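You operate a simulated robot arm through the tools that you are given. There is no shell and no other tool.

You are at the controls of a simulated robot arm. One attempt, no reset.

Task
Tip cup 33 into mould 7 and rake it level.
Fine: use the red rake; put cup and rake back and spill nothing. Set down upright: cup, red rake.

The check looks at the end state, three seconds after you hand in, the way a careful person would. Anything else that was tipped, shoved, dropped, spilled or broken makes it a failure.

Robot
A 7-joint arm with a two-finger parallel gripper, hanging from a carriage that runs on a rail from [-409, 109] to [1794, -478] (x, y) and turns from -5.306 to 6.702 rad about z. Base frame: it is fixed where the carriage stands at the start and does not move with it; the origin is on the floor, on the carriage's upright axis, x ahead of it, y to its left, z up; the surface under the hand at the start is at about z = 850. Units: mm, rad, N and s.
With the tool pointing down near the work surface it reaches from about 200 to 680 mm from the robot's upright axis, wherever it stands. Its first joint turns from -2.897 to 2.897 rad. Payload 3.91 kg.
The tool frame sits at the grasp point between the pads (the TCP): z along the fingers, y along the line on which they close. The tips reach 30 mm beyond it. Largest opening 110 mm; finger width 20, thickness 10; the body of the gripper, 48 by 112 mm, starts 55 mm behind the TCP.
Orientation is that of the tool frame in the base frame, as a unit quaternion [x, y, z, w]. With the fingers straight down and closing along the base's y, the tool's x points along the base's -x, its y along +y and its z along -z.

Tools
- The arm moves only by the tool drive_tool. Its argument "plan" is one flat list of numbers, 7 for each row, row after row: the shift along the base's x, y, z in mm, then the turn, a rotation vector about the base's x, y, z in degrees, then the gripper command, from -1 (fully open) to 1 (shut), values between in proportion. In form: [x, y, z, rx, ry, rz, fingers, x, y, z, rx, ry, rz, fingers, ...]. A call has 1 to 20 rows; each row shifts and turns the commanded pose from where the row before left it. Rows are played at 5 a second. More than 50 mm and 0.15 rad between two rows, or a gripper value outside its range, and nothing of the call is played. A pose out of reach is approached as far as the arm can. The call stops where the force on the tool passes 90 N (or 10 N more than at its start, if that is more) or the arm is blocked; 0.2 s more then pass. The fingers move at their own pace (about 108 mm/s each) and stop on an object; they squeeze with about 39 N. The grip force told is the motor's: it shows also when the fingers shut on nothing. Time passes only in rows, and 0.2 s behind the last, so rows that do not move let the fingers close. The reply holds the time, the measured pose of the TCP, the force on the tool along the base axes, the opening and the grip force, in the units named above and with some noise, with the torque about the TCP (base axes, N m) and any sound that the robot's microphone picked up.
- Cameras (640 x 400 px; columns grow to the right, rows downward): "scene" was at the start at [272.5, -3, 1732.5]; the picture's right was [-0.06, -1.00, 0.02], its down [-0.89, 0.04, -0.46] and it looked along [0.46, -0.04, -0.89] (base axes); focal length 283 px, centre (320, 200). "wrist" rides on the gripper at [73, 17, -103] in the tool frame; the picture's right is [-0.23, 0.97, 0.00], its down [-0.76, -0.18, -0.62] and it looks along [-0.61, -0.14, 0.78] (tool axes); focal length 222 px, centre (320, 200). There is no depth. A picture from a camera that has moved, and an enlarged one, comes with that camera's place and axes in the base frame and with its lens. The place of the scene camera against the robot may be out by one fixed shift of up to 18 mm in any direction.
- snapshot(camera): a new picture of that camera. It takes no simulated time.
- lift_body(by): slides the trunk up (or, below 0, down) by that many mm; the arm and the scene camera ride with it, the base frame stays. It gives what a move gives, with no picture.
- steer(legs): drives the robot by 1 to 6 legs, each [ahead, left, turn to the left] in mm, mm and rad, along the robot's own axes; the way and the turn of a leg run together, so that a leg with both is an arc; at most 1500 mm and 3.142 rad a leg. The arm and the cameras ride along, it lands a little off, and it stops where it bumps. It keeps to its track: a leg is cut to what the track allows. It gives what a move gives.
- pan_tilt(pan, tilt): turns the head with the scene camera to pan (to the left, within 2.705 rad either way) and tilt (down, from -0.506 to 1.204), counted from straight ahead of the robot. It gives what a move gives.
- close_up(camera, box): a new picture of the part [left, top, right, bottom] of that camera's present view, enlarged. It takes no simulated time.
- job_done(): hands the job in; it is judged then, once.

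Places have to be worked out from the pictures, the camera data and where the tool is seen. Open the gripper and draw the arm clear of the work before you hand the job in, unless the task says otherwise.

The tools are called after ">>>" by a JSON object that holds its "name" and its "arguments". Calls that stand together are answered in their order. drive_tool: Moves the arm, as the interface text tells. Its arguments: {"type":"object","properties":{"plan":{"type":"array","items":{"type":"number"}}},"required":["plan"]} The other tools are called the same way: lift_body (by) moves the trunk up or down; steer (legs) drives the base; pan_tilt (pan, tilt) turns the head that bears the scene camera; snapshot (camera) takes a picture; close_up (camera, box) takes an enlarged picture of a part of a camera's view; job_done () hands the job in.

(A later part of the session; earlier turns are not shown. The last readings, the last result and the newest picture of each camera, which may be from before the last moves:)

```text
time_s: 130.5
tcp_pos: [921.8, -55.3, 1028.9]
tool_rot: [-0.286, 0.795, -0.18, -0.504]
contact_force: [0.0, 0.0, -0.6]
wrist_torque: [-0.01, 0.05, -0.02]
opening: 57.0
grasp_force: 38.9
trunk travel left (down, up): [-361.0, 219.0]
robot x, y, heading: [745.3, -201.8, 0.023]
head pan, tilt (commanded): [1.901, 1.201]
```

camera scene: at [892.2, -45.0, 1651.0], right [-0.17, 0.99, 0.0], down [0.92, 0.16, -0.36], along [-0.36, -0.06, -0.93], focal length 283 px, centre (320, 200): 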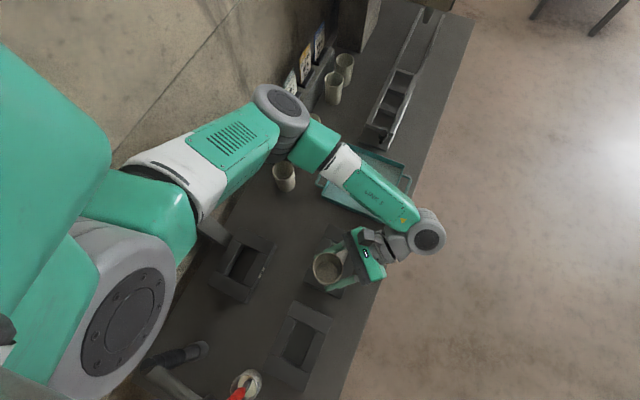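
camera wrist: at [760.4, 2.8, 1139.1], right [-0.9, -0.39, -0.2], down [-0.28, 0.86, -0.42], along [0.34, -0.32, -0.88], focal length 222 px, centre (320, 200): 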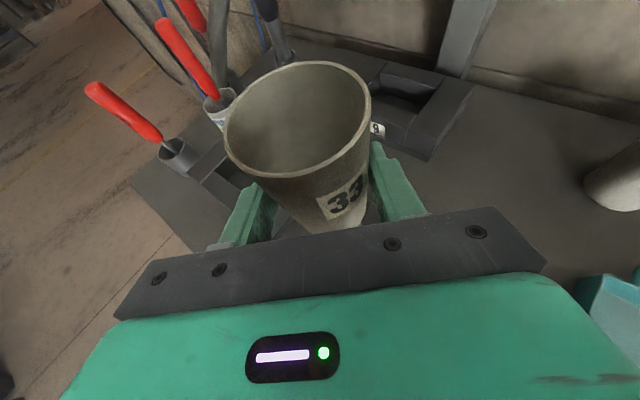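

Now back to the tray: correct the heading slightly and drive back along the rail to the original stand.

>>> {"name": "steer", "arguments": {"legs": [[0, 0, -0.019], [-179, 48, 0], [-179, 47.5, 0]]}}

>>> {"name": "snapshot", "arguments": {"camera": "wrist"}}

>>> {"name": "pan_tilt", "arguments": {"pan": 0.9, "tilt": 1.1}}

>>> {"name": "snapshot", "arguments": {"camera": "scene"}}

```text
time_s: 133.5
tcp_pos: [572.4, 36.0, 1030.0]
tool_rot: [-0.281, 0.796, -0.178, -0.505]
contact_force: [-0.9, 0.2, -0.5]
wrist_torque: [-0.01, 0.01, 0.04]
opening: 57.1
grasp_force: 39.1
trunk travel left (down, up): [-361.0, 219.0]
robot x, y, heading: [395.2, -102.9, 0.012]
head pan, tilt (commanded): [1.901, 1.201]
```

```text
taken
camera wrist: at [609.5, 88.2, 1139.0], right [-0.53, 0.82, -0.2], down [0.8, 0.42, -0.42], along [-0.26, -0.39, -0.88], focal length 222 px, centre (320, 200)
```

wrist: 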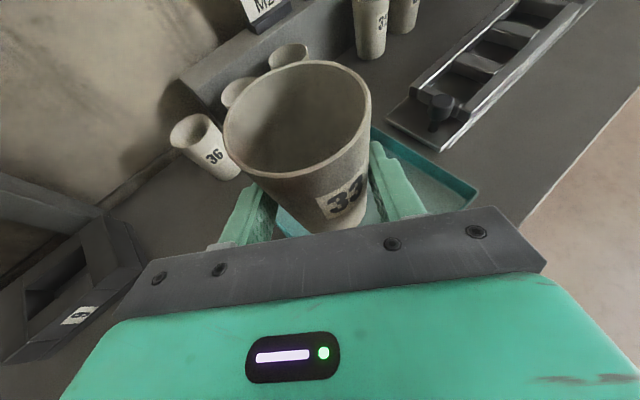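

```text
time_s: 134.7
tcp_pos: [572.4, 35.4, 1028.4]
tool_rot: [-0.28, 0.797, -0.177, -0.505]
contact_force: [0.1, 0.8, 0.0]
wrist_torque: [-0.04, 0.02, -0.02]
opening: 57.0
grasp_force: 38.5
trunk travel left (down, up): [-361.0, 219.0]
robot x, y, heading: [393.0, -104.1, 0.007]
head pan, tilt (commanded): [0.901, 1.1]
```

```text
taken
camera scene: at [633.1, -42.8, 1657.0], right [0.79, -0.61, 0.0], down [-0.55, -0.7, -0.45], along [0.28, 0.36, -0.89], focal length 283 px, centre (320, 200)
```

scene: 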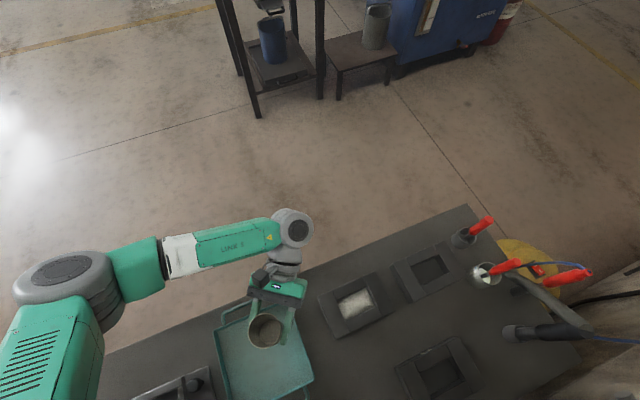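

The powder is visible in mould 7, nothing spilled. I align the cup over its original spot and lower to just above the tray.

>>> {"name": "drive_tool", "arguments": {"plan": [-5.1, 1, -5, 0, 0, 0, 1, -5.1, 1, -10, 0, 0, 0, 1, -5.1, 1, -15, 0, 0, 0, 1, 0, 0, -18, 0, 0, 0, 1, 0, 0, -18, 0, 0, 0, 1, 0, 0, -18, 0, 0, 0, 1, 0, 0, -18, 0, 0, 0, 1, 0, 0, -12, 0, 0, 0, 1, 0, 0, -6, 0, 0, 0, 1, 0, 0, 0, 0, 0, 0, 1]}}

>>> {"name": "snapshot", "arguments": {"camera": "wrist"}}

```text
time_s: 136.9
tcp_pos: [556.3, 38.2, 907.6]
tool_rot: [-0.28, 0.797, -0.177, -0.506]
contact_force: [0.2, -0.3, -1.7]
wrist_torque: [0.02, -0.02, -0.03]
opening: 56.7
grasp_force: 38.7
trunk travel left (down, up): [-361.0, 219.0]
robot x, y, heading: [392.4, -103.9, 0.008]
head pan, tilt (commanded): [0.901, 1.1]
```

```text
taken
camera wrist: at [594.7, 91.2, 1018.1], right [-0.53, 0.82, -0.2], down [0.8, 0.42, -0.42], along [-0.26, -0.39, -0.88], focal length 222 px, centre (320, 200)
```

wrist: 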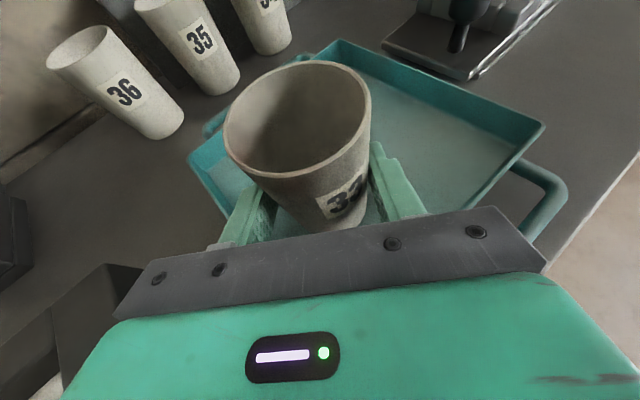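

Just above the tray. I lower in small steps, watching for contact.

>>> {"name": "drive_tool", "arguments": {"plan": [0, 0, -2, 0, 0, 0, 1, 0, 0, -2, 0, 0, 0, 1, 0, 0, 0, 0, 0, 0, 1]}}

>>> {"name": "drive_tool", "arguments": {"plan": [0, 0, -1.5, 0, 0, 0, 1, 0, 0, 0, 0, 0, 0, 1]}}

```text
time_s: 137.7
tcp_pos: [555.7, 39.3, 906.0]
tool_rot: [-0.28, 0.797, -0.177, -0.505]
contact_force: [0.1, -0.1, 0.2]
wrist_torque: [-0.04, 0.01, -0.01]
opening: 56.9
grasp_force: 39.1
trunk travel left (down, up): [-361.0, 219.0]
robot x, y, heading: [394.4, -103.7, 0.005]
head pan, tilt (commanded): [0.901, 1.1]
```

```text
time_s: 138.3
tcp_pos: [556.1, 40.0, 903.5]
tool_rot: [-0.28, 0.798, -0.176, -0.505]
contact_force: [0.3, -0.4, -0.1]
wrist_torque: [0.01, -0.02, 0.01]
opening: 56.6
grasp_force: 39.1
trunk travel left (down, up): [-361.0, 219.0]
robot x, y, heading: [391.3, -103.8, 0.015]
head pan, tilt (commanded): [0.901, 1.1]
```

>>> {"name": "drive_tool", "arguments": {"plan": [0, 0, -1, 0, 0, 0, 1, 0, 0, 0, 0, 0, 0, 1]}}

>>> {"name": "drive_tool", "arguments": {"plan": [0, 0, -1, 0, 0, 0, 1, 0, 0, 0, 0, 0, 0, 1]}}

```text
time_s: 138.9
tcp_pos: [556.8, 39.0, 902.2]
tool_rot: [-0.28, 0.797, -0.177, -0.506]
contact_force: [0.2, -0.3, -0.8]
wrist_torque: [0.02, -0.01, -0.01]
opening: 56.6
grasp_force: 39.3
trunk travel left (down, up): [-361.0, 219.0]
robot x, y, heading: [393.4, -107.0, 0.014]
head pan, tilt (commanded): [0.901, 1.1]
```

```text
time_s: 139.5
tcp_pos: [555.4, 38.9, 902.1]
tool_rot: [-0.28, 0.797, -0.177, -0.505]
contact_force: [0.1, 0.2, -0.6]
wrist_torque: [0.01, 0.0, 0.03]
opening: 56.7
grasp_force: 38.9
trunk travel left (down, up): [-361.0, 219.0]
robot x, y, heading: [393.0, -105.2, 0.011]
head pan, tilt (commanded): [0.901, 1.1]
```

No contact yet; another small step (I mean to feel the tray before opening).

>>> {"name": "drive_tool", "arguments": {"plan": [0, 0, -1, 0, 0, 0, 1, 0, 0, 0, 0, 0, 0, 1]}}

>>> {"name": "drive_tool", "arguments": {"plan": [0, 0, -1, 0, 0, 0, 1, 0, 0, 0, 0, 0, 0, 1]}}

```text
time_s: 140.1
tcp_pos: [556.6, 39.3, 902.4]
tool_rot: [-0.28, 0.797, -0.176, -0.505]
contact_force: [-0.2, -0.3, -0.1]
wrist_torque: [0.0, 0.0, 0.0]
opening: 56.7
grasp_force: 39.4
trunk travel left (down, up): [-361.0, 219.0]
robot x, y, heading: [392.4, -103.6, 0.01]
head pan, tilt (commanded): [0.901, 1.1]
```

```text
time_s: 140.7
tcp_pos: [556.1, 39.3, 901.6]
tool_rot: [-0.28, 0.797, -0.177, -0.506]
contact_force: [-1.6, -0.2, 12.3]
wrist_torque: [-0.25, 0.01, 0.01]
opening: 57.0
grasp_force: 39.0
trunk travel left (down, up): [-361.0, 219.0]
robot x, y, heading: [393.5, -105.8, 0.007]
head pan, tilt (commanded): [0.901, 1.1]
```

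Contact felt (12 N). I ease up slightly and open the fingers gently.

>>> {"name": "drive_tool", "arguments": {"plan": [0, 0, 0.7, 0, 0, 0, 1, 0, 0, 0, 0, 0, 0, 0.0, 0, 0, 0, 0, 0, 0, -0.08, 0, 0, 0, 0, 0, 0, -0.2, 0, 0, 0, 0, 0, 0, -0.5, 0, 0, 0, 0, 0, 0, -1, 0, 0, 0, 0, 0, 0, -1]}}

>>> {"name": "snapshot", "arguments": {"camera": "wrist"}}

```text
time_s: 142.3
tcp_pos: [556.8, 37.7, 901.1]
tool_rot: [-0.28, 0.796, -0.177, -0.506]
contact_force: [1.5, 0.3, -0.1]
wrist_torque: [-0.01, 0.01, 0.01]
opening: 109.9
grasp_force: 0.0
trunk travel left (down, up): [-361.0, 219.0]
robot x, y, heading: [392.1, -101.6, 0.011]
head pan, tilt (commanded): [0.901, 1.1]
```

```text
taken
camera wrist: at [594.1, 91.1, 1010.4], right [-0.53, 0.82, -0.2], down [0.8, 0.42, -0.42], along [-0.26, -0.39, -0.88], focal length 222 px, centre (320, 200)
```

wrist: 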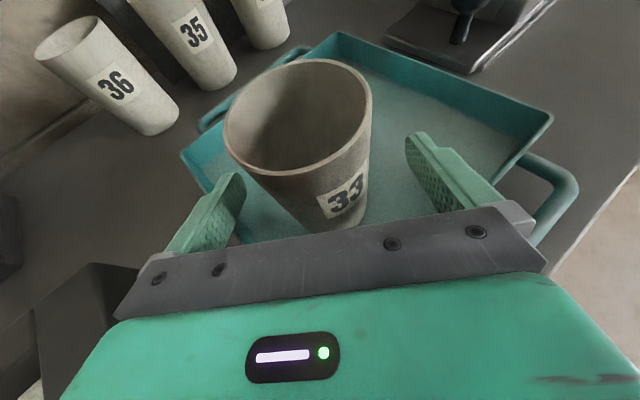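

Cup 33 stands upright in its old spot. I withdraw back along the tool axis and then up.

>>> {"name": "drive_tool", "arguments": {"plan": [7, 5.6, 4.3, 0, 0, 0, -1, 14, 11.2, 8.6, 0, 0, 0, -1, 14, 11.2, 8.6, 0, 0, 0, -1, 14, 11.2, 8.6, 0, 0, 0, -1, 14, 11.2, 8.6, 0, 0, 0, -1, 14, 11.2, 8.6, 0, 0, 0, -1, 5, 4, 25, 0, 0, 0, -1, 5, 4, 25, 0, 0, 0, -1, 5, 4, 30, 0, 0, 0, -1, 5, 4, 30, 0, 0, 0, -1]}}

>>> {"name": "snapshot", "arguments": {"camera": "wrist"}}

>>> {"name": "snapshot", "arguments": {"camera": "scene"}}

```text
time_s: 144.5
tcp_pos: [653.8, 116.1, 1056.7]
tool_rot: [-0.28, 0.797, -0.177, -0.505]
contact_force: [-0.8, -1.0, -0.4]
wrist_torque: [-0.01, 0.02, 0.05]
opening: 110.0
grasp_force: 0.1
trunk travel left (down, up): [-361.0, 219.0]
robot x, y, heading: [393.1, -105.4, 0.005]
head pan, tilt (commanded): [0.901, 1.1]
```

```text
taken
camera wrist: at [690.6, 169.6, 1166.8], right [-0.53, 0.82, -0.2], down [0.8, 0.42, -0.42], along [-0.26, -0.39, -0.88], focal length 222 px, centre (320, 200)
```

wrist: 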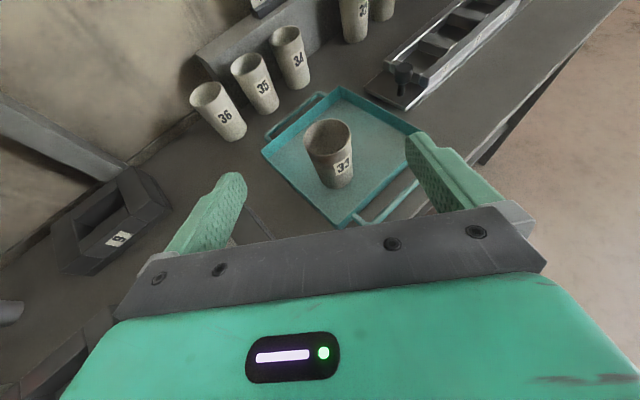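

```text
taken
camera scene: at [633.1, -42.9, 1656.9], right [0.79, -0.61, 0.0], down [-0.55, -0.7, -0.45], along [0.28, 0.36, -0.89], focal length 283 px, centre (320, 200)
```

scene: 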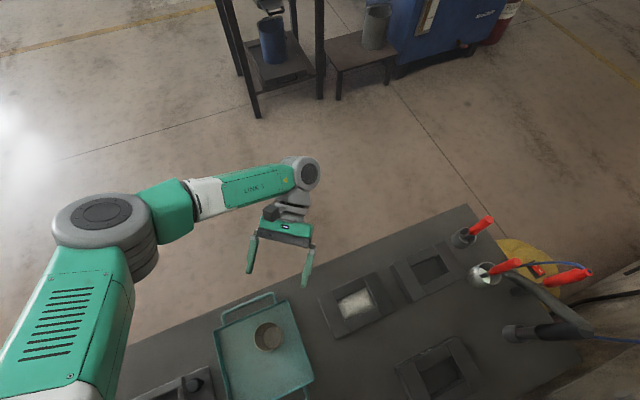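

The cup is back. I zoom on mould 7 to see how the powder lies and whether anything was spilled around it.

>>> {"name": "close_up", "arguments": {"camera": "scene", "box": [310, 260, 410, 340]}}

>>> {"name": "close_up", "arguments": {"camera": "scene", "box": [335, 285, 380, 321]}}

>>> {"name": "close_up", "arguments": {"camera": "scene", "box": [440, 200, 500, 260]}}

```text
5.00 times, centred on (360, 300) of scene
camera zoom: at [633.1, -42.9, 1656.9], right [0.79, -0.61, 0.0], down [-0.55, -0.7, -0.45], along [0.28, 0.36, -0.89], focal length 1414 px, centre (120, -300)
```

zoom: 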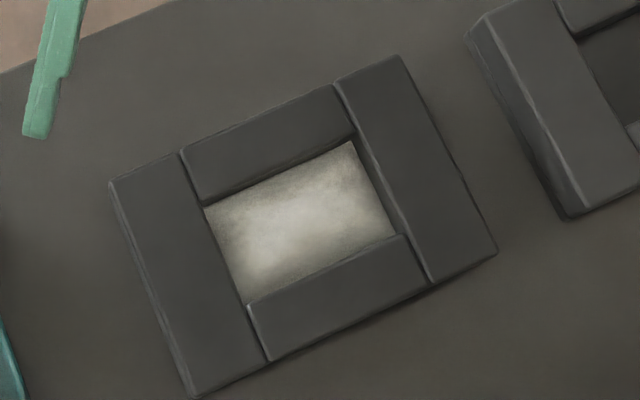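

```text
11.11 times, centred on (358, 303) of scene
camera zoom: at [633.1, -42.9, 1656.9], right [0.79, -0.61, 0.0], down [-0.55, -0.7, -0.45], along [0.28, 0.36, -0.89], focal length 3142 px, centre (-97, -944)
```

zoom: 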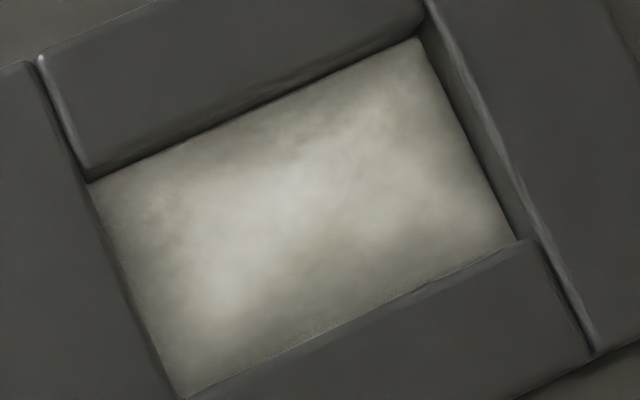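

```text
6.67 times, centred on (470, 230) of scene
camera zoom: at [633.1, -42.9, 1656.9], right [0.79, -0.61, 0.0], down [-0.55, -0.7, -0.45], along [0.28, 0.36, -0.89], focal length 1885 px, centre (-680, 0)
```

zoom: 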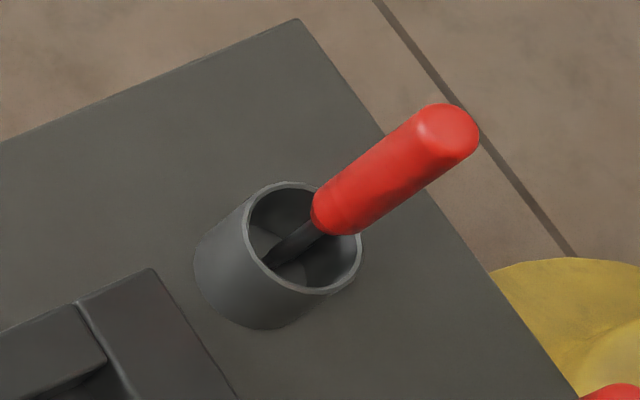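

Powder lies mounded in the cavity with nothing spilled around. Next the red rake: I straighten the tool to point down, raise it and turn it so the fingers close across the bench's width.

>>> {"name": "drive_tool", "arguments": {"plan": [8.1, -7.1, 12, 4.46, -5.62, 0, -0.1, 8.1, -7.1, 12, 4.46, -5.62, 0, -0.1, 8.1, -7.1, 12, 4.46, -5.62, 0, -0.1, 8.1, -7.1, 12, 4.46, -5.62, 0, -0.1, 8.1, -7.1, 12, 4.46, -5.62, 0, -0.1, 8.1, -7.1, 9, 4.46, -5.62, 0, -0.1, 8.1, -7.1, 9, 4.46, -5.62, 0, -0.1, 8.1, -7.1, 9, 4.46, -5.62, 0, -0.1, 8.1, -7.1, 9, 4.46, -5.62, 0, -0.1, 8.1, -7.1, 9, 0, 0, -7.63, -0.1, 8.1, -7.1, 9, 0, 0, -7.63, -0.1, 8.1, -7.1, 9, 0, 0, -7.63, -0.1, 8.1, -7.1, 6, 0, 0, -7.63, -0.1, 8.1, -7.1, 6, 0, 0, -7.63, -0.1, 8.1, -7.1, 6, 0, 0, -7.63, -0.1, 8.1, -7.1, 4, 0, 0, -7.63, -0.1]}}

>>> {"name": "snapshot", "arguments": {"camera": "scene"}}

```text
time_s: 147.9
tcp_pos: [783.3, 1.6, 1202.0]
tool_rot: [0.13, 0.991, -0.002, -0.001]
contact_force: [-0.4, -0.1, 0.0]
wrist_torque: [0.02, -0.02, -0.03]
opening: 60.6
grasp_force: 0.1
trunk travel left (down, up): [-361.0, 219.0]
robot x, y, heading: [391.9, -105.7, 0.006]
head pan, tilt (commanded): [0.901, 1.1]
```

```text
taken
camera scene: at [633.1, -42.8, 1657.0], right [0.79, -0.61, 0.0], down [-0.55, -0.7, -0.45], along [0.28, 0.36, -0.89], focal length 283 px, centre (320, 200)
```

scene: 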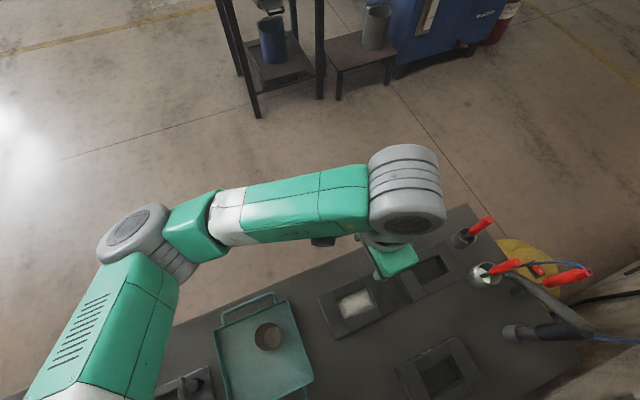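

Tool points straight down, fingers closing across the bench. I drive 250 mm along the rail, stopping ~105 mm short of the rake, and view it with the wrist camera.

>>> {"name": "steer", "arguments": {"legs": [[241, -66, 0]]}}

>>> {"name": "snapshot", "arguments": {"camera": "wrist"}}

>>> {"name": "close_up", "arguments": {"camera": "wrist", "box": [240, 120, 400, 230]}}

```text
time_s: 149.8
tcp_pos: [1023.1, -62.4, 1202.9]
tool_rot: [0.128, 0.992, -0.002, 0.0]
contact_force: [0.1, 0.3, 0.4]
wrist_torque: [-0.01, 0.01, -0.02]
opening: 60.3
grasp_force: 0.0
trunk travel left (down, up): [-361.0, 219.0]
robot x, y, heading: [632.0, -167.1, 0.012]
head pan, tilt (commanded): [0.901, 1.1]
```

```text
taken
camera wrist: at [957.3, -26.0, 1306.0], right [0.47, 0.88, 0.0], down [0.69, -0.36, 0.62], along [0.55, -0.29, -0.78], focal length 222 px, centre (320, 200)
```

wrist: 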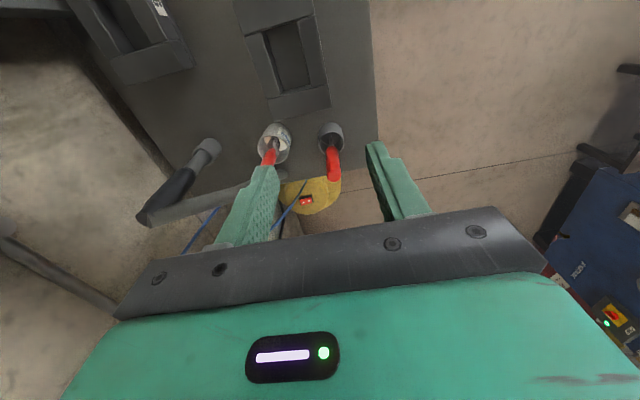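

```text
3.64 times, centred on (320, 175) of wrist
camera zoom: at [957.3, -26.0, 1306.0], right [0.47, 0.88, 0.0], down [0.69, -0.36, 0.62], along [0.55, -0.29, -0.78], focal length 808 px, centre (320, 291)
```

zoom: 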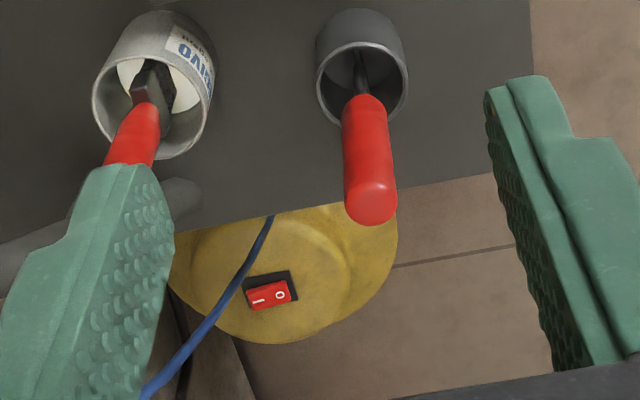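

Handle top centre works out at about (1126.5, -93, 1022), right above the holder. I move over it at height.

>>> {"name": "drive_tool", "arguments": {"plan": [34.5, -10.2, 0, 0, 0, 0, -0.1, 34.5, -10.2, 0, 0, 0, 0, -0.1, 34.4, -10.2, 0, 0, 0, 0, -0.1, 0, 0, -30, 0, 0, 0, -0.1, 0, 0, -30, 0, 0, 0, -0.1, 0, 0, -30, 0, 0, 0, -0.1, 0, 0, 0, 0, 0, 0, -0.1]}}

>>> {"name": "snapshot", "arguments": {"camera": "wrist"}}

>>> {"name": "close_up", "arguments": {"camera": "wrist", "box": [220, 60, 420, 220]}}

```text
time_s: 151.3
tcp_pos: [1131.1, -92.1, 1111.3]
tool_rot: [0.128, 0.992, -0.002, 0.0]
contact_force: [0.4, -0.1, -0.2]
wrist_torque: [0.0, 0.03, 0.01]
opening: 60.6
grasp_force: 0.0
trunk travel left (down, up): [-361.0, 219.0]
robot x, y, heading: [636.8, -167.7, 0.013]
head pan, tilt (commanded): [0.901, 1.1]
```

```text
taken
camera wrist: at [1064.3, -56.4, 1215.0], right [0.47, 0.88, 0.0], down [0.69, -0.36, 0.62], along [0.55, -0.29, -0.78], focal length 222 px, centre (320, 200)
```

wrist: 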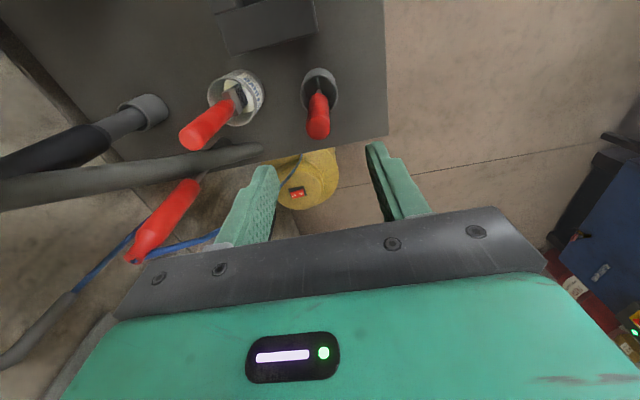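

```text
2.50 times, centred on (320, 140) of wrist
camera zoom: at [1064.3, -56.4, 1215.0], right [0.47, 0.88, 0.0], down [0.69, -0.36, 0.62], along [0.55, -0.29, -0.78], focal length 555 px, centre (320, 350)
```

zoom: 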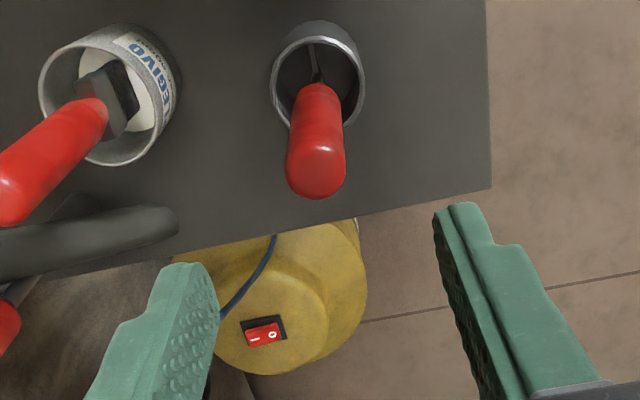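

The pipe end is low at bench level, well clear. Handle top refined to (1128, -93). I shift slightly and descend until the tips are just at the handle's top.

>>> {"name": "drive_tool", "arguments": {"plan": [-2.5, -0.6, -20, 0, 0, 0, -0.1, 0, 0, -20, 0, 0, 0, -0.1, 0, 0, -18, 0, 0, 0, -0.1, 0, 0, 0, 0, 0, 0, -0.1]}}

>>> {"name": "snapshot", "arguments": {"camera": "wrist"}}

>>> {"name": "close_up", "arguments": {"camera": "wrist", "box": [220, 60, 420, 220]}}

```text
time_s: 152.3
tcp_pos: [1125.7, -94.9, 1054.4]
tool_rot: [0.128, 0.992, -0.002, -0.001]
contact_force: [1.0, 0.6, -0.1]
wrist_torque: [0.02, 0.01, 0.01]
opening: 60.2
grasp_force: 0.0
trunk travel left (down, up): [-361.0, 219.0]
robot x, y, heading: [635.8, -166.9, 0.012]
head pan, tilt (commanded): [0.901, 1.1]
```

```text
taken
camera wrist: at [1058.6, -59.6, 1157.7], right [0.47, 0.88, 0.0], down [0.69, -0.36, 0.62], along [0.55, -0.29, -0.78], focal length 222 px, centre (320, 200)
```

wrist: 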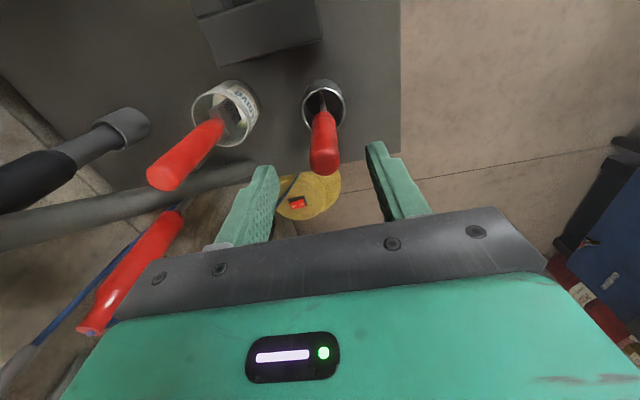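

```text
2.50 times, centred on (320, 140) of wrist
camera zoom: at [1058.6, -59.6, 1157.7], right [0.47, 0.88, 0.0], down [0.69, -0.36, 0.62], along [0.55, -0.29, -0.78], focal length 555 px, centre (320, 350)
```

zoom: 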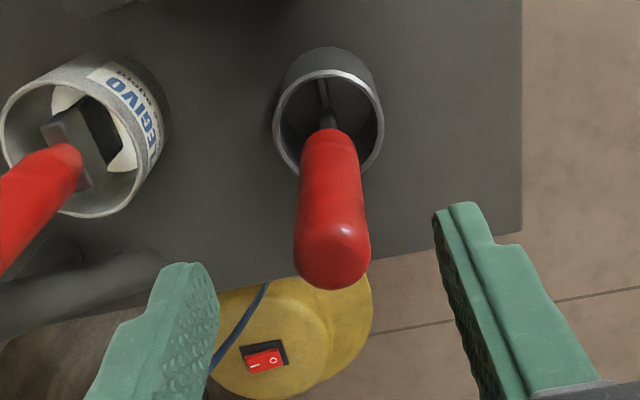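

The air gun turns out to be ~170 mm away, safe. Handle top at about (1126, -92); I correct by 3 mm and descend so the fingers straddle the handle.

>>> {"name": "drive_tool", "arguments": {"plan": [0.7, 2.8, -10, 0, 0, 0, -0.1, 0, 0, -14, 0, 0, 0, -0.1, 0, 0, -14, 0, 0, 0, -0.1, 0, 0, -14, 0, 0, 0, -0.1, 0, 0, -12, 0, 0, 0, -0.1, 0, 0, 0, 0, 0, 0, -0.1]}}

>>> {"name": "snapshot", "arguments": {"camera": "wrist"}}

>>> {"name": "close_up", "arguments": {"camera": "wrist", "box": [220, 80, 440, 260]}}

```text
time_s: 153.8
tcp_pos: [1126.3, -92.0, 989.7]
tool_rot: [0.128, 0.992, 0.0, -0.001]
contact_force: [0.2, 0.4, 0.1]
wrist_torque: [0.03, -0.02, -0.02]
opening: 60.3
grasp_force: 0.1
trunk travel left (down, up): [-361.0, 219.0]
robot x, y, heading: [634.0, -167.8, 0.014]
head pan, tilt (commanded): [0.901, 1.1]
```

```text
taken
camera wrist: at [1059.9, -57.2, 1093.8], right [0.47, 0.88, 0.0], down [0.69, -0.36, 0.62], along [0.55, -0.29, -0.78], focal length 222 px, centre (320, 200)
```

wrist: 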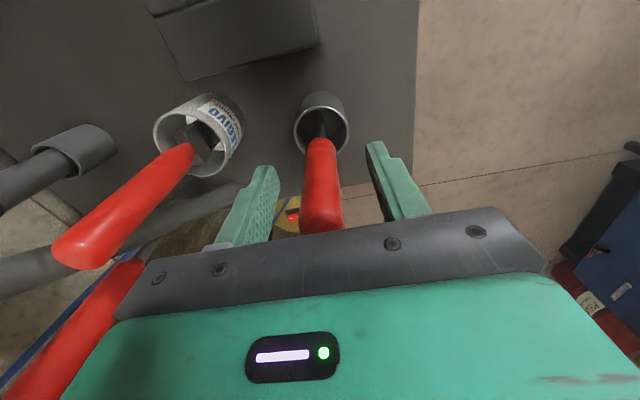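

```text
2.22 times, centred on (330, 170) of wrist
camera zoom: at [1059.9, -57.2, 1093.8], right [0.47, 0.88, 0.0], down [0.69, -0.36, 0.62], along [0.55, -0.29, -0.78], focal length 494 px, centre (298, 267)
```

zoom: 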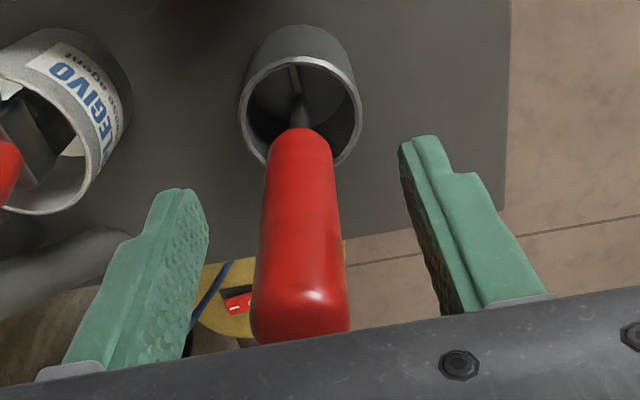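

Handle is centred between the fingers. I close on it gently.

>>> {"name": "drive_tool", "arguments": {"plan": [0, 0, 0, 0, 0, 0, 0.2, 0, 0, 0, 0, 0, 0, 0.4, 0, 0, 0, 0, 0, 0, 0.55, 0, 0, 0, 0, 0, 0, 0.7, 0, 0, 0, 0, 0, 0, 1, 0, 0, 0, 0, 0, 0, 1, 0, 0, 0, 0, 0, 0, 1]}}

>>> {"name": "close_up", "arguments": {"camera": "wrist", "box": [220, 80, 440, 260]}}

```text
time_s: 155.3
tcp_pos: [1125.7, -92.4, 991.0]
tool_rot: [0.128, 0.992, -0.002, 0.0]
contact_force: [-0.4, -0.4, -0.9]
wrist_torque: [0.07, -0.03, 0.02]
opening: 21.9
grasp_force: 38.4
trunk travel left (down, up): [-361.0, 219.0]
robot x, y, heading: [637.3, -166.3, 0.012]
head pan, tilt (commanded): [0.901, 1.1]
```

```text
2.22 times, centred on (330, 170) of wrist
camera zoom: at [1060.0, -57.1, 1094.1], right [0.47, 0.88, 0.0], down [0.69, -0.36, 0.62], along [0.55, -0.29, -0.78], focal length 494 px, centre (298, 267)
```

zoom: 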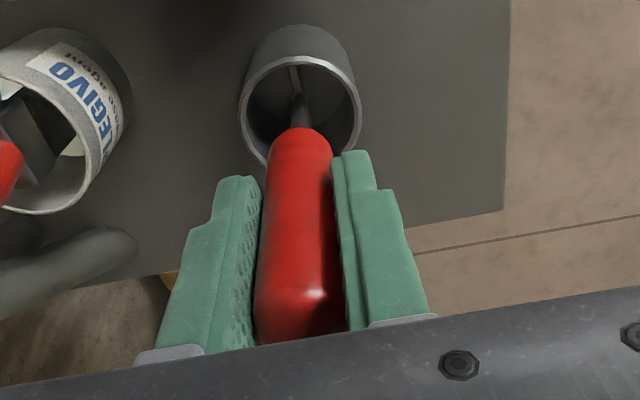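

Handle gripped (21.9 mm). I record this pose (1126, -92.2, 990) for the return and lift straight up out of the holder.

>>> {"name": "drive_tool", "arguments": {"plan": [0, 0, 6, 0, 0, 0, 1, 0, 0, 10, 0, 0, 0, 1, 0, 0, 15, 0, 0, 0, 1, 0, 0, 20, 0, 0, 0, 1, 0, 0, 20, 0, 0, 0, 1, 0, 0, 20, 0, 0, 0, 1, 0, 0, 20, 0, 0, 0, 1, 0, 0, 20, 0, 0, 0, 1, 0, 0, 15, 0, 0, 0, 1, 0, 0, 0, 0, 0, 0, 1]}}

>>> {"name": "snapshot", "arguments": {"camera": "wrist"}}

>>> {"name": "pan_tilt", "arguments": {"pan": 0.1, "tilt": 0.9}}

>>> {"name": "snapshot", "arguments": {"camera": "scene"}}

```text
time_s: 157.6
tcp_pos: [1126.5, -91.1, 1138.1]
tool_rot: [0.128, 0.992, -0.001, -0.001]
contact_force: [-0.7, 0.7, -2.0]
wrist_torque: [0.02, 0.0, -0.02]
opening: 21.9
grasp_force: 38.8
trunk travel left (down, up): [-361.0, 219.0]
robot x, y, heading: [636.4, -168.7, 0.01]
head pan, tilt (commanded): [0.901, 1.1]
```

```text
taken
camera wrist: at [1060.8, -54.9, 1240.6], right [0.47, 0.88, 0.0], down [0.69, -0.36, 0.62], along [0.55, -0.29, -0.78], focal length 222 px, centre (320, 200)
```

wrist: 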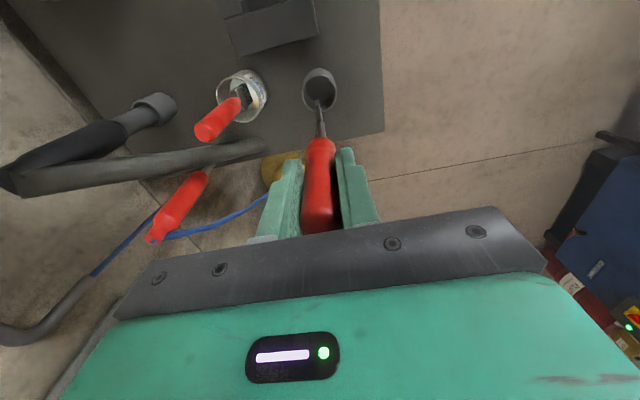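

```text
time_s: 158.7
tcp_pos: [1126.6, -90.4, 1135.4]
tool_rot: [0.128, 0.992, -0.002, -0.001]
contact_force: [-0.4, -0.1, 0.3]
wrist_torque: [-0.06, 0.03, 0.0]
opening: 21.8
grasp_force: 38.7
trunk travel left (down, up): [-361.0, 219.0]
robot x, y, heading: [634.1, -169.0, 0.012]
head pan, tilt (commanded): [0.099, 0.901]
```

```text
taken
camera scene: at [909.7, -148.1, 1670.8], right [0.11, -0.99, 0.0], down [-0.78, -0.09, -0.62], along [0.62, 0.07, -0.78], focal length 283 px, centre (320, 200)
```

scene: 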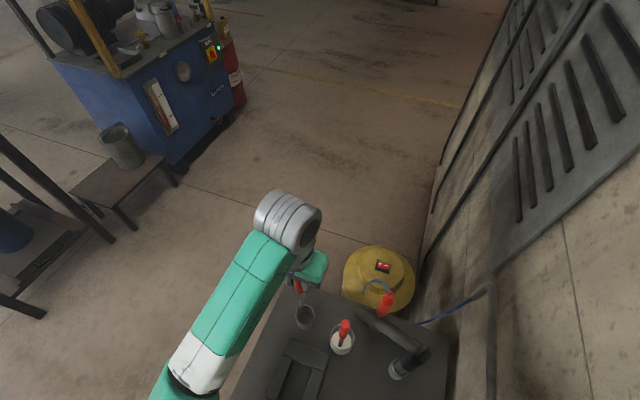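

I zoom in on the lifted rake to see its head and length.

>>> {"name": "close_up", "arguments": {"camera": "wrist", "box": [260, 50, 380, 160]}}

>>> {"name": "close_up", "arguments": {"camera": "scene", "box": [260, 240, 360, 340]}}

```text
3.64 times, centred on (320, 105) of wrist
camera zoom: at [1060.8, -55.0, 1240.4], right [0.47, 0.88, 0.0], down [0.69, -0.36, 0.62], along [0.55, -0.29, -0.78], focal length 808 px, centre (320, 546)
```

zoom: 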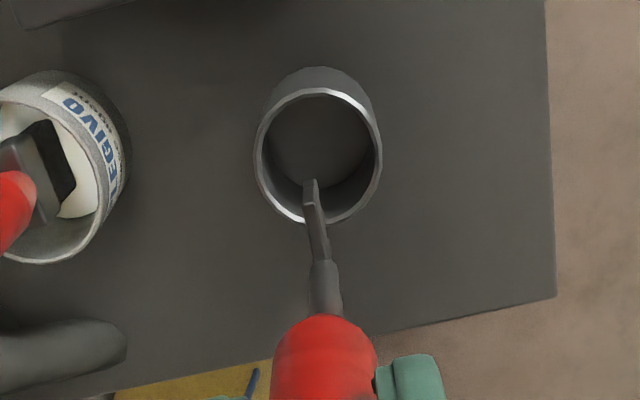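

```text
4.00 times, centred on (310, 290) of scene
camera zoom: at [909.7, -148.1, 1670.8], right [0.11, -0.99, 0.0], down [-0.78, -0.09, -0.62], along [0.62, 0.07, -0.78], focal length 1131 px, centre (360, -160)
```

zoom: 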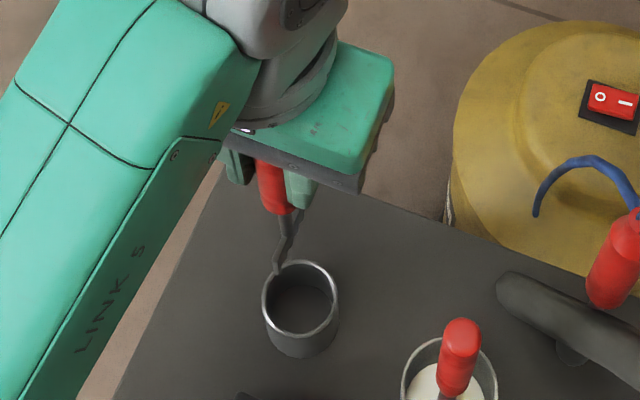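

The rake is a T-shaped blade about 32 mm wide; its lower edge is roughly 136 mm below the TCP. I drive back along the rail to bring it above mould 7, well over the mould tops.

>>> {"name": "steer", "arguments": {"legs": [[-175, 48, 0], [-175, 48, 0]]}}

>>> {"name": "pan_tilt", "arguments": {"pan": 0.9, "tilt": 1.1}}

>>> {"name": "snapshot", "arguments": {"camera": "scene"}}

>>> {"name": "snapshot", "arguments": {"camera": "wrist"}}

```text
time_s: 161.3
tcp_pos: [770.3, 2.8, 1136.1]
tool_rot: [0.129, 0.992, -0.002, -0.001]
contact_force: [0.6, 0.0, -0.7]
wrist_torque: [0.03, -0.01, 0.01]
opening: 21.7
grasp_force: 39.4
trunk travel left (down, up): [-361.0, 219.0]
robot x, y, heading: [278.0, -74.4, 0.006]
head pan, tilt (commanded): [0.099, 0.901]
```

```text
time_s: 162.5
tcp_pos: [769.4, 4.4, 1136.2]
tool_rot: [0.129, 0.992, -0.002, -0.001]
contact_force: [0.5, 0.4, -0.3]
wrist_torque: [-0.04, -0.01, -0.01]
opening: 21.6
grasp_force: 38.7
trunk travel left (down, up): [-361.0, 219.0]
robot x, y, heading: [273.3, -74.2, 0.009]
head pan, tilt (commanded): [0.901, 1.1]
```

```text
taken
camera scene: at [516.6, -11.7, 1657.0], right [0.79, -0.61, 0.0], down [-0.55, -0.7, -0.45], along [0.28, 0.36, -0.89], focal length 283 px, centre (320, 200)
```

scene: 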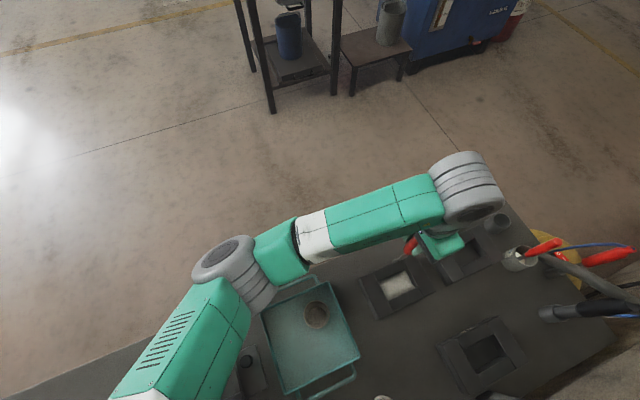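

```text
taken
camera wrist: at [704.0, 39.7, 1240.4], right [0.47, 0.88, 0.0], down [0.69, -0.36, 0.62], along [0.55, -0.29, -0.78], focal length 222 px, centre (320, 200)
```

wrist: 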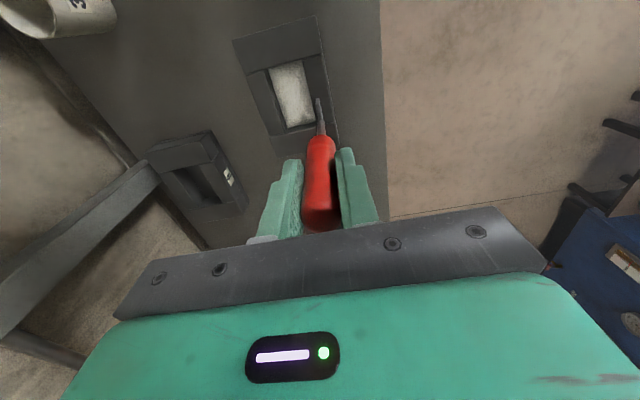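

Good overview. I now turn the tool 90° (camera to the open side) so the blade lies across the mould, and centre it above the cavity, staying high.

>>> {"name": "drive_tool", "arguments": {"plan": [-0.4, -3.3, 0, 0, 0, -7.5, 1, -0.4, -3.3, 0, 0, 0, -7.5, 1, -0.4, -3.3, 0, 0, 0, -7.5, 1, -0.4, -3.3, 0, 0, 0, -7.5, 1, -0.4, -3.3, 0, 0, 0, -7.5, 1, -0.4, -3.3, 0, 0, 0, -7.5, 1, -0.4, -3.3, 0, 0, 0, -7.5, 1, -0.4, -3.3, 0, 0, 0, -7.5, 1, -0.4, -3.3, 0, 0, 0, -7.5, 1, -0.4, -3.3, 0, 0, 0, -7.5, 1, -0.4, -3.3, 0, 0, 0, -7.5, 1, -0.4, -3.3, 0, 0, 0, -7.5, 1, 0, 0, 0, 0, 0, 0, 1]}}

>>> {"name": "snapshot", "arguments": {"camera": "wrist"}}

>>> {"name": "close_up", "arguments": {"camera": "wrist", "box": [230, 40, 410, 200]}}

>>> {"name": "snapshot", "arguments": {"camera": "scene"}}

```text
time_s: 165.3
tcp_pos: [765.7, -36.1, 1137.3]
tool_rot: [0.793, 0.609, 0.0, -0.002]
contact_force: [0.5, -0.4, -1.0]
wrist_torque: [0.03, -0.01, -0.01]
opening: 22.0
grasp_force: 39.0
trunk travel left (down, up): [-361.0, 219.0]
robot x, y, heading: [272.9, -70.9, 0.006]
head pan, tilt (commanded): [0.901, 1.1]
```

```text
taken
camera wrist: at [799.9, 29.8, 1240.6], right [0.88, -0.47, 0.0], down [-0.37, -0.69, 0.62], along [-0.29, -0.55, -0.78], focal length 222 px, centre (320, 200)
```

wrist: 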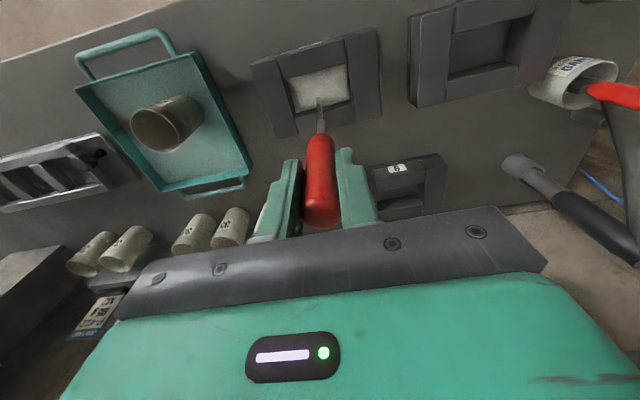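

```text
2.50 times, centred on (320, 120) of wrist
camera zoom: at [799.9, 29.8, 1240.6], right [0.88, -0.47, 0.0], down [-0.37, -0.69, 0.62], along [-0.29, -0.55, -0.78], focal length 555 px, centre (320, 400)
```

zoom: 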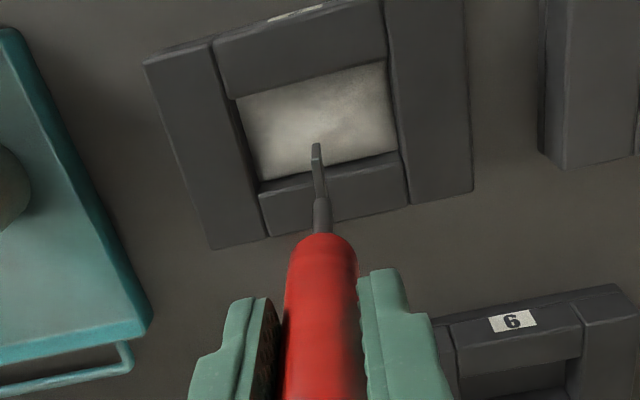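

```text
taken
camera scene: at [516.5, -11.7, 1657.0], right [0.79, -0.61, 0.0], down [-0.55, -0.7, -0.45], along [0.28, 0.36, -0.89], focal length 283 px, centre (320, 200)
```

scene: 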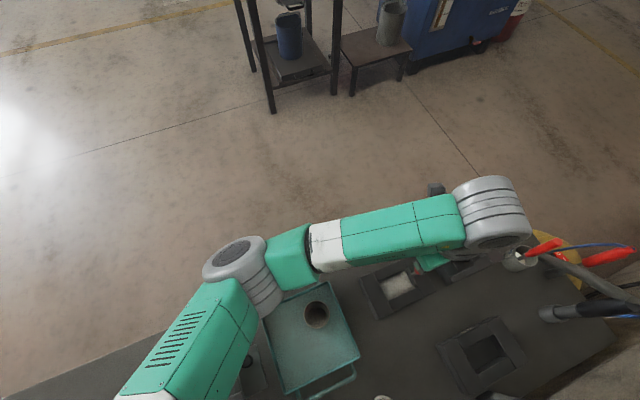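

The blade is ±16 mm about the tool axis, and the cavity centre refines to (764, -37). I move over the far (-a) end of the cavity and lower until the blade is just above the mould's top, then check.

>>> {"name": "drive_tool", "arguments": {"plan": [-12, 3, -10, 0, 0, 0, 1, -12, 3, -15, 0, 0, 0, 1, -12, 3, -20, 0, 0, 0, 1, 0, 0, -20, 0, 0, 0, 1, 0, 0, -15, 0, 0, 0, 1, 0, 0, -10, 0, 0, 0, 1, 0, 0, 0, 0, 0, 0, 1]}}

>>> {"name": "snapshot", "arguments": {"camera": "wrist"}}

>>> {"name": "close_up", "arguments": {"camera": "wrist", "box": [230, 30, 430, 190]}}

>>> {"name": "close_up", "arguments": {"camera": "scene", "box": [340, 240, 460, 330]}}

```text
time_s: 166.9
tcp_pos: [728.3, -27.9, 1046.7]
tool_rot: [0.793, 0.609, 0.001, -0.002]
contact_force: [-0.6, -0.1, -0.7]
wrist_torque: [-0.03, 0.01, 0.0]
opening: 21.9
grasp_force: 39.4
trunk travel left (down, up): [-361.0, 219.0]
robot x, y, heading: [277.3, -71.5, 0.011]
head pan, tilt (commanded): [0.901, 1.1]
```

```text
taken
camera wrist: at [763.4, 38.6, 1151.2], right [0.88, -0.47, 0.0], down [-0.36, -0.69, 0.62], along [-0.29, -0.55, -0.78], focal length 222 px, centre (320, 200)
```

wrist: 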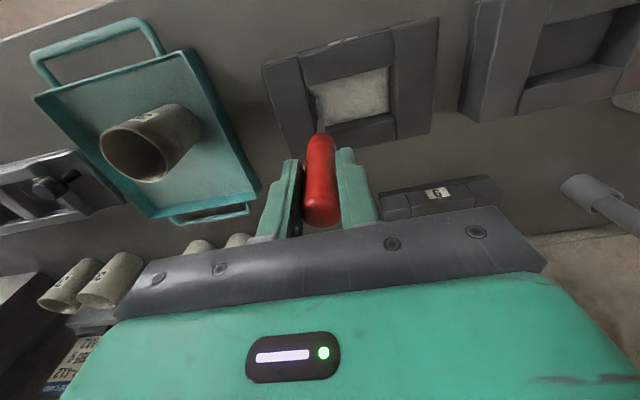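

```text
2.50 times, centred on (330, 110) of wrist
camera zoom: at [763.4, 38.6, 1151.2], right [0.88, -0.47, 0.0], down [-0.36, -0.69, 0.62], along [-0.29, -0.55, -0.78], focal length 555 px, centre (295, 425)
```

zoom: 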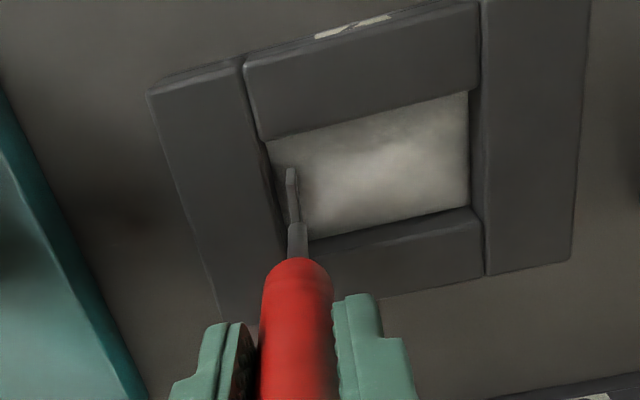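

```text
4.44 times, centred on (400, 285) of scene
camera zoom: at [516.5, -11.7, 1657.0], right [0.79, -0.61, 0.0], down [-0.55, -0.7, -0.45], along [0.28, 0.36, -0.89], focal length 1257 px, centre (-36, -178)
```

zoom: 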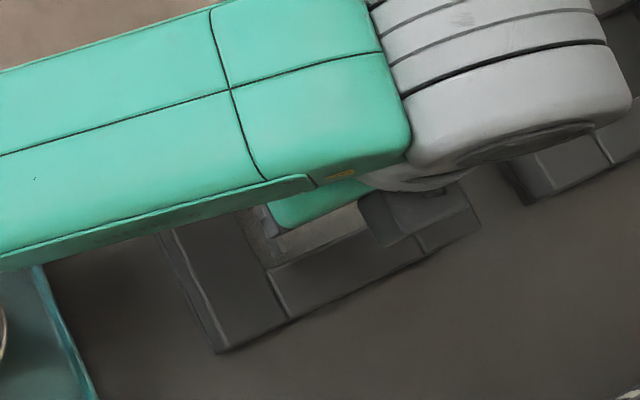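

The blade hangs inside the cavity outline with ~5 mm to the end wall. I lower it to about 22 mm above the floor and make a first light sweep along the cavity.

>>> {"name": "drive_tool", "arguments": {"plan": [0, 0, -10, 0, 0, 0, 1, 0, 0, -8.7, 0, 0, 0, 1, 5.8, -1.54, 0, 0, 0, 0, 1, 5.8, -1.54, 0, 0, 0, 0, 1, 5.8, -1.54, 0, 0, 0, 0, 1, 5.8, -1.54, 0, 0, 0, 0, 1, 5.8, -1.54, 0, 0, 0, 0, 1, 5.8, -1.54, 0, 0, 0, 0, 1]}}

>>> {"name": "close_up", "arguments": {"camera": "wrist", "box": [230, 30, 430, 190]}}

```text
time_s: 168.7
tcp_pos: [763.3, -35.3, 1027.6]
tool_rot: [0.792, 0.61, -0.001, -0.001]
contact_force: [0.4, -0.1, -0.7]
wrist_torque: [0.03, -0.02, 0.01]
opening: 21.8
grasp_force: 38.7
trunk travel left (down, up): [-361.0, 219.0]
robot x, y, heading: [274.3, -71.9, 0.007]
head pan, tilt (commanded): [0.901, 1.1]
```

```text
2.50 times, centred on (330, 110) of wrist
camera zoom: at [798.2, 30.5, 1131.1], right [0.88, -0.47, 0.0], down [-0.36, -0.69, 0.62], along [-0.29, -0.55, -0.78], focal length 555 px, centre (295, 425)
```

zoom: 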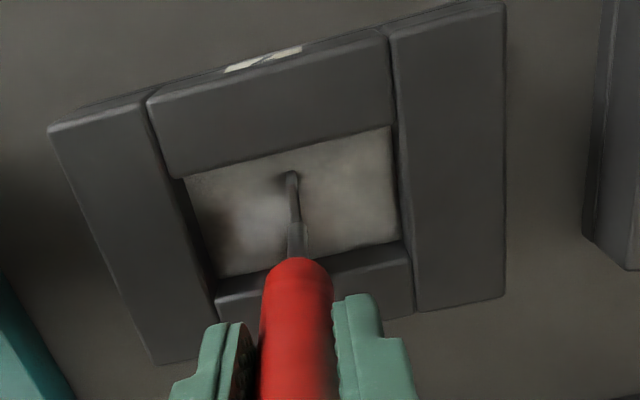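

No force yet; the blade seems just at the heap's top. I continue the sweep to the other end.

>>> {"name": "drive_tool", "arguments": {"plan": [5.8, -1.54, 0, 0, 0, 0, 1, 5.8, -1.54, 0, 0, 0, 0, 1, 5.8, -1.54, 0, 0, 0, 0, 1, 5.8, -1.54, 0, 0, 0, 0, 1, 5.8, -1.54, 0, 0, 0, 0, 1, 5.8, -1.54, 0, 0, 0, 0, 1, 0, 0, 0, 0, 0, 0, 1]}}

>>> {"name": "close_up", "arguments": {"camera": "wrist", "box": [180, 30, 380, 190]}}

```text
time_s: 170.3
tcp_pos: [800.7, -44.5, 1028.0]
tool_rot: [0.792, 0.61, 0.0, -0.002]
contact_force: [0.6, -1.5, -1.1]
wrist_torque: [-0.02, -0.01, 0.02]
opening: 22.2
grasp_force: 38.8
trunk travel left (down, up): [-361.0, 219.0]
robot x, y, heading: [275.2, -76.2, 0.009]
head pan, tilt (commanded): [0.901, 1.1]
```

```text
2.50 times, centred on (280, 110) of wrist
camera zoom: at [833.9, 21.5, 1132.1], right [0.88, -0.47, 0.0], down [-0.36, -0.69, 0.62], along [-0.29, -0.55, -0.78], focal length 555 px, centre (420, 425)
```

zoom: 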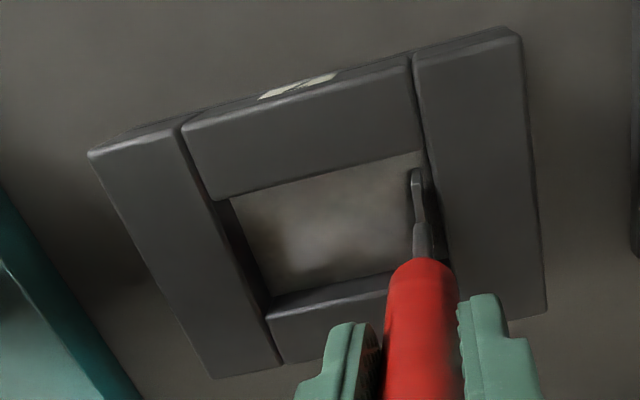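

I lower by 4 mm and sweep back in a lane near the open-side wall.

>>> {"name": "drive_tool", "arguments": {"plan": [0.9, 3.5, -2, 0, 0, 0, 1, 0.9, 3.5, -2, 0, 0, 0, 1, -6.9, 1.83, 0, 0, 0, 0, 1, -6.9, 1.83, 0, 0, 0, 0, 1, -6.9, 1.83, 0, 0, 0, 0, 1, -6.9, 1.83, 0, 0, 0, 0, 1, -6.9, 1.83, 0, 0, 0, 0, 1, -6.9, 1.83, 0, 0, 0, 0, 1, -6.9, 1.83, 0, 0, 0, 0, 1, -6.9, 1.83, 0, 0, 0, 0, 1, -6.9, 1.83, 0, 0, 0, 0, 1, -6.9, 1.83, 0, 0, 0, 0, 1, 0, 0, 0, 0, 0, 0, 1]}}

>>> {"name": "close_up", "arguments": {"camera": "wrist", "box": [250, 30, 450, 190]}}

```text
time_s: 173.1
tcp_pos: [733.2, -18.4, 1024.6]
tool_rot: [0.792, 0.61, -0.001, -0.001]
contact_force: [0.1, 0.8, -1.1]
wrist_torque: [-0.01, 0.0, 0.01]
opening: 22.1
grasp_force: 39.0
trunk travel left (down, up): [-361.0, 219.0]
robot x, y, heading: [278.9, -72.6, 0.009]
head pan, tilt (commanded): [0.901, 1.1]
```

```text
2.50 times, centred on (350, 110) of wrist
camera zoom: at [767.3, 46.5, 1127.9], right [0.88, -0.47, 0.0], down [-0.36, -0.69, 0.62], along [-0.29, -0.55, -0.78], focal length 555 px, centre (245, 425)
```

zoom: 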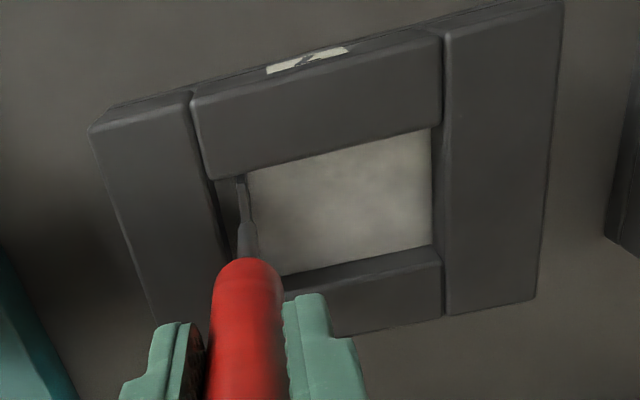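

The surface already looks smoother. I do the matching lane near the wall-side edge, sweeping forward.

>>> {"name": "drive_tool", "arguments": {"plan": [-1.9, -7.2, 0, 0, 0, 0, 1, -1.9, -7.2, 0, 0, 0, 0, 1, 6.9, -1.83, 0, 0, 0, 0, 1, 6.9, -1.83, 0, 0, 0, 0, 1, 6.9, -1.83, 0, 0, 0, 0, 1, 6.9, -1.83, 0, 0, 0, 0, 1, 6.9, -1.83, 0, 0, 0, 0, 1, 6.9, -1.83, 0, 0, 0, 0, 1, 6.9, -1.83, 0, 0, 0, 0, 1, 6.9, -1.83, 0, 0, 0, 0, 1, 6.9, -1.83, 0, 0, 0, 0, 1, 6.9, -1.83, 0, 0, 0, 0, 1, 0, 0, 0, 0, 0, 0, 1]}}

>>> {"name": "close_up", "arguments": {"camera": "wrist", "box": [180, 30, 380, 190]}}

```text
time_s: 175.9
tcp_pos: [796.9, -49.4, 1024.2]
tool_rot: [0.792, 0.61, 0.0, -0.002]
contact_force: [0.1, 4.3, 0.1]
wrist_torque: [0.58, -0.03, -0.05]
opening: 22.0
grasp_force: 39.4
trunk travel left (down, up): [-361.0, 219.0]
robot x, y, heading: [279.3, -73.1, 0.007]
head pan, tilt (commanded): [0.901, 1.1]
```

```text
2.50 times, centred on (280, 110) of wrist
camera zoom: at [831.9, 15.8, 1127.5], right [0.88, -0.47, 0.0], down [-0.36, -0.69, 0.62], along [-0.29, -0.55, -0.78], focal length 555 px, centre (420, 425)
```

zoom: 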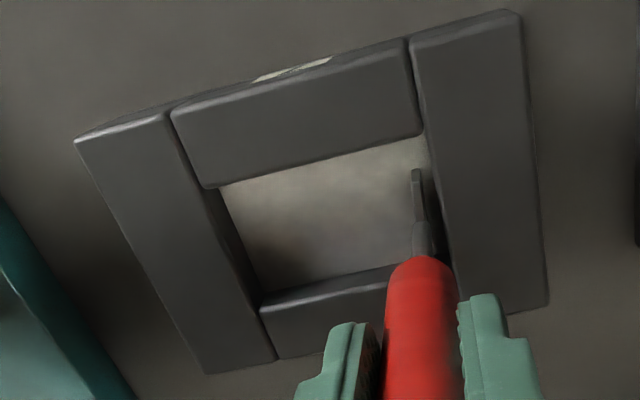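

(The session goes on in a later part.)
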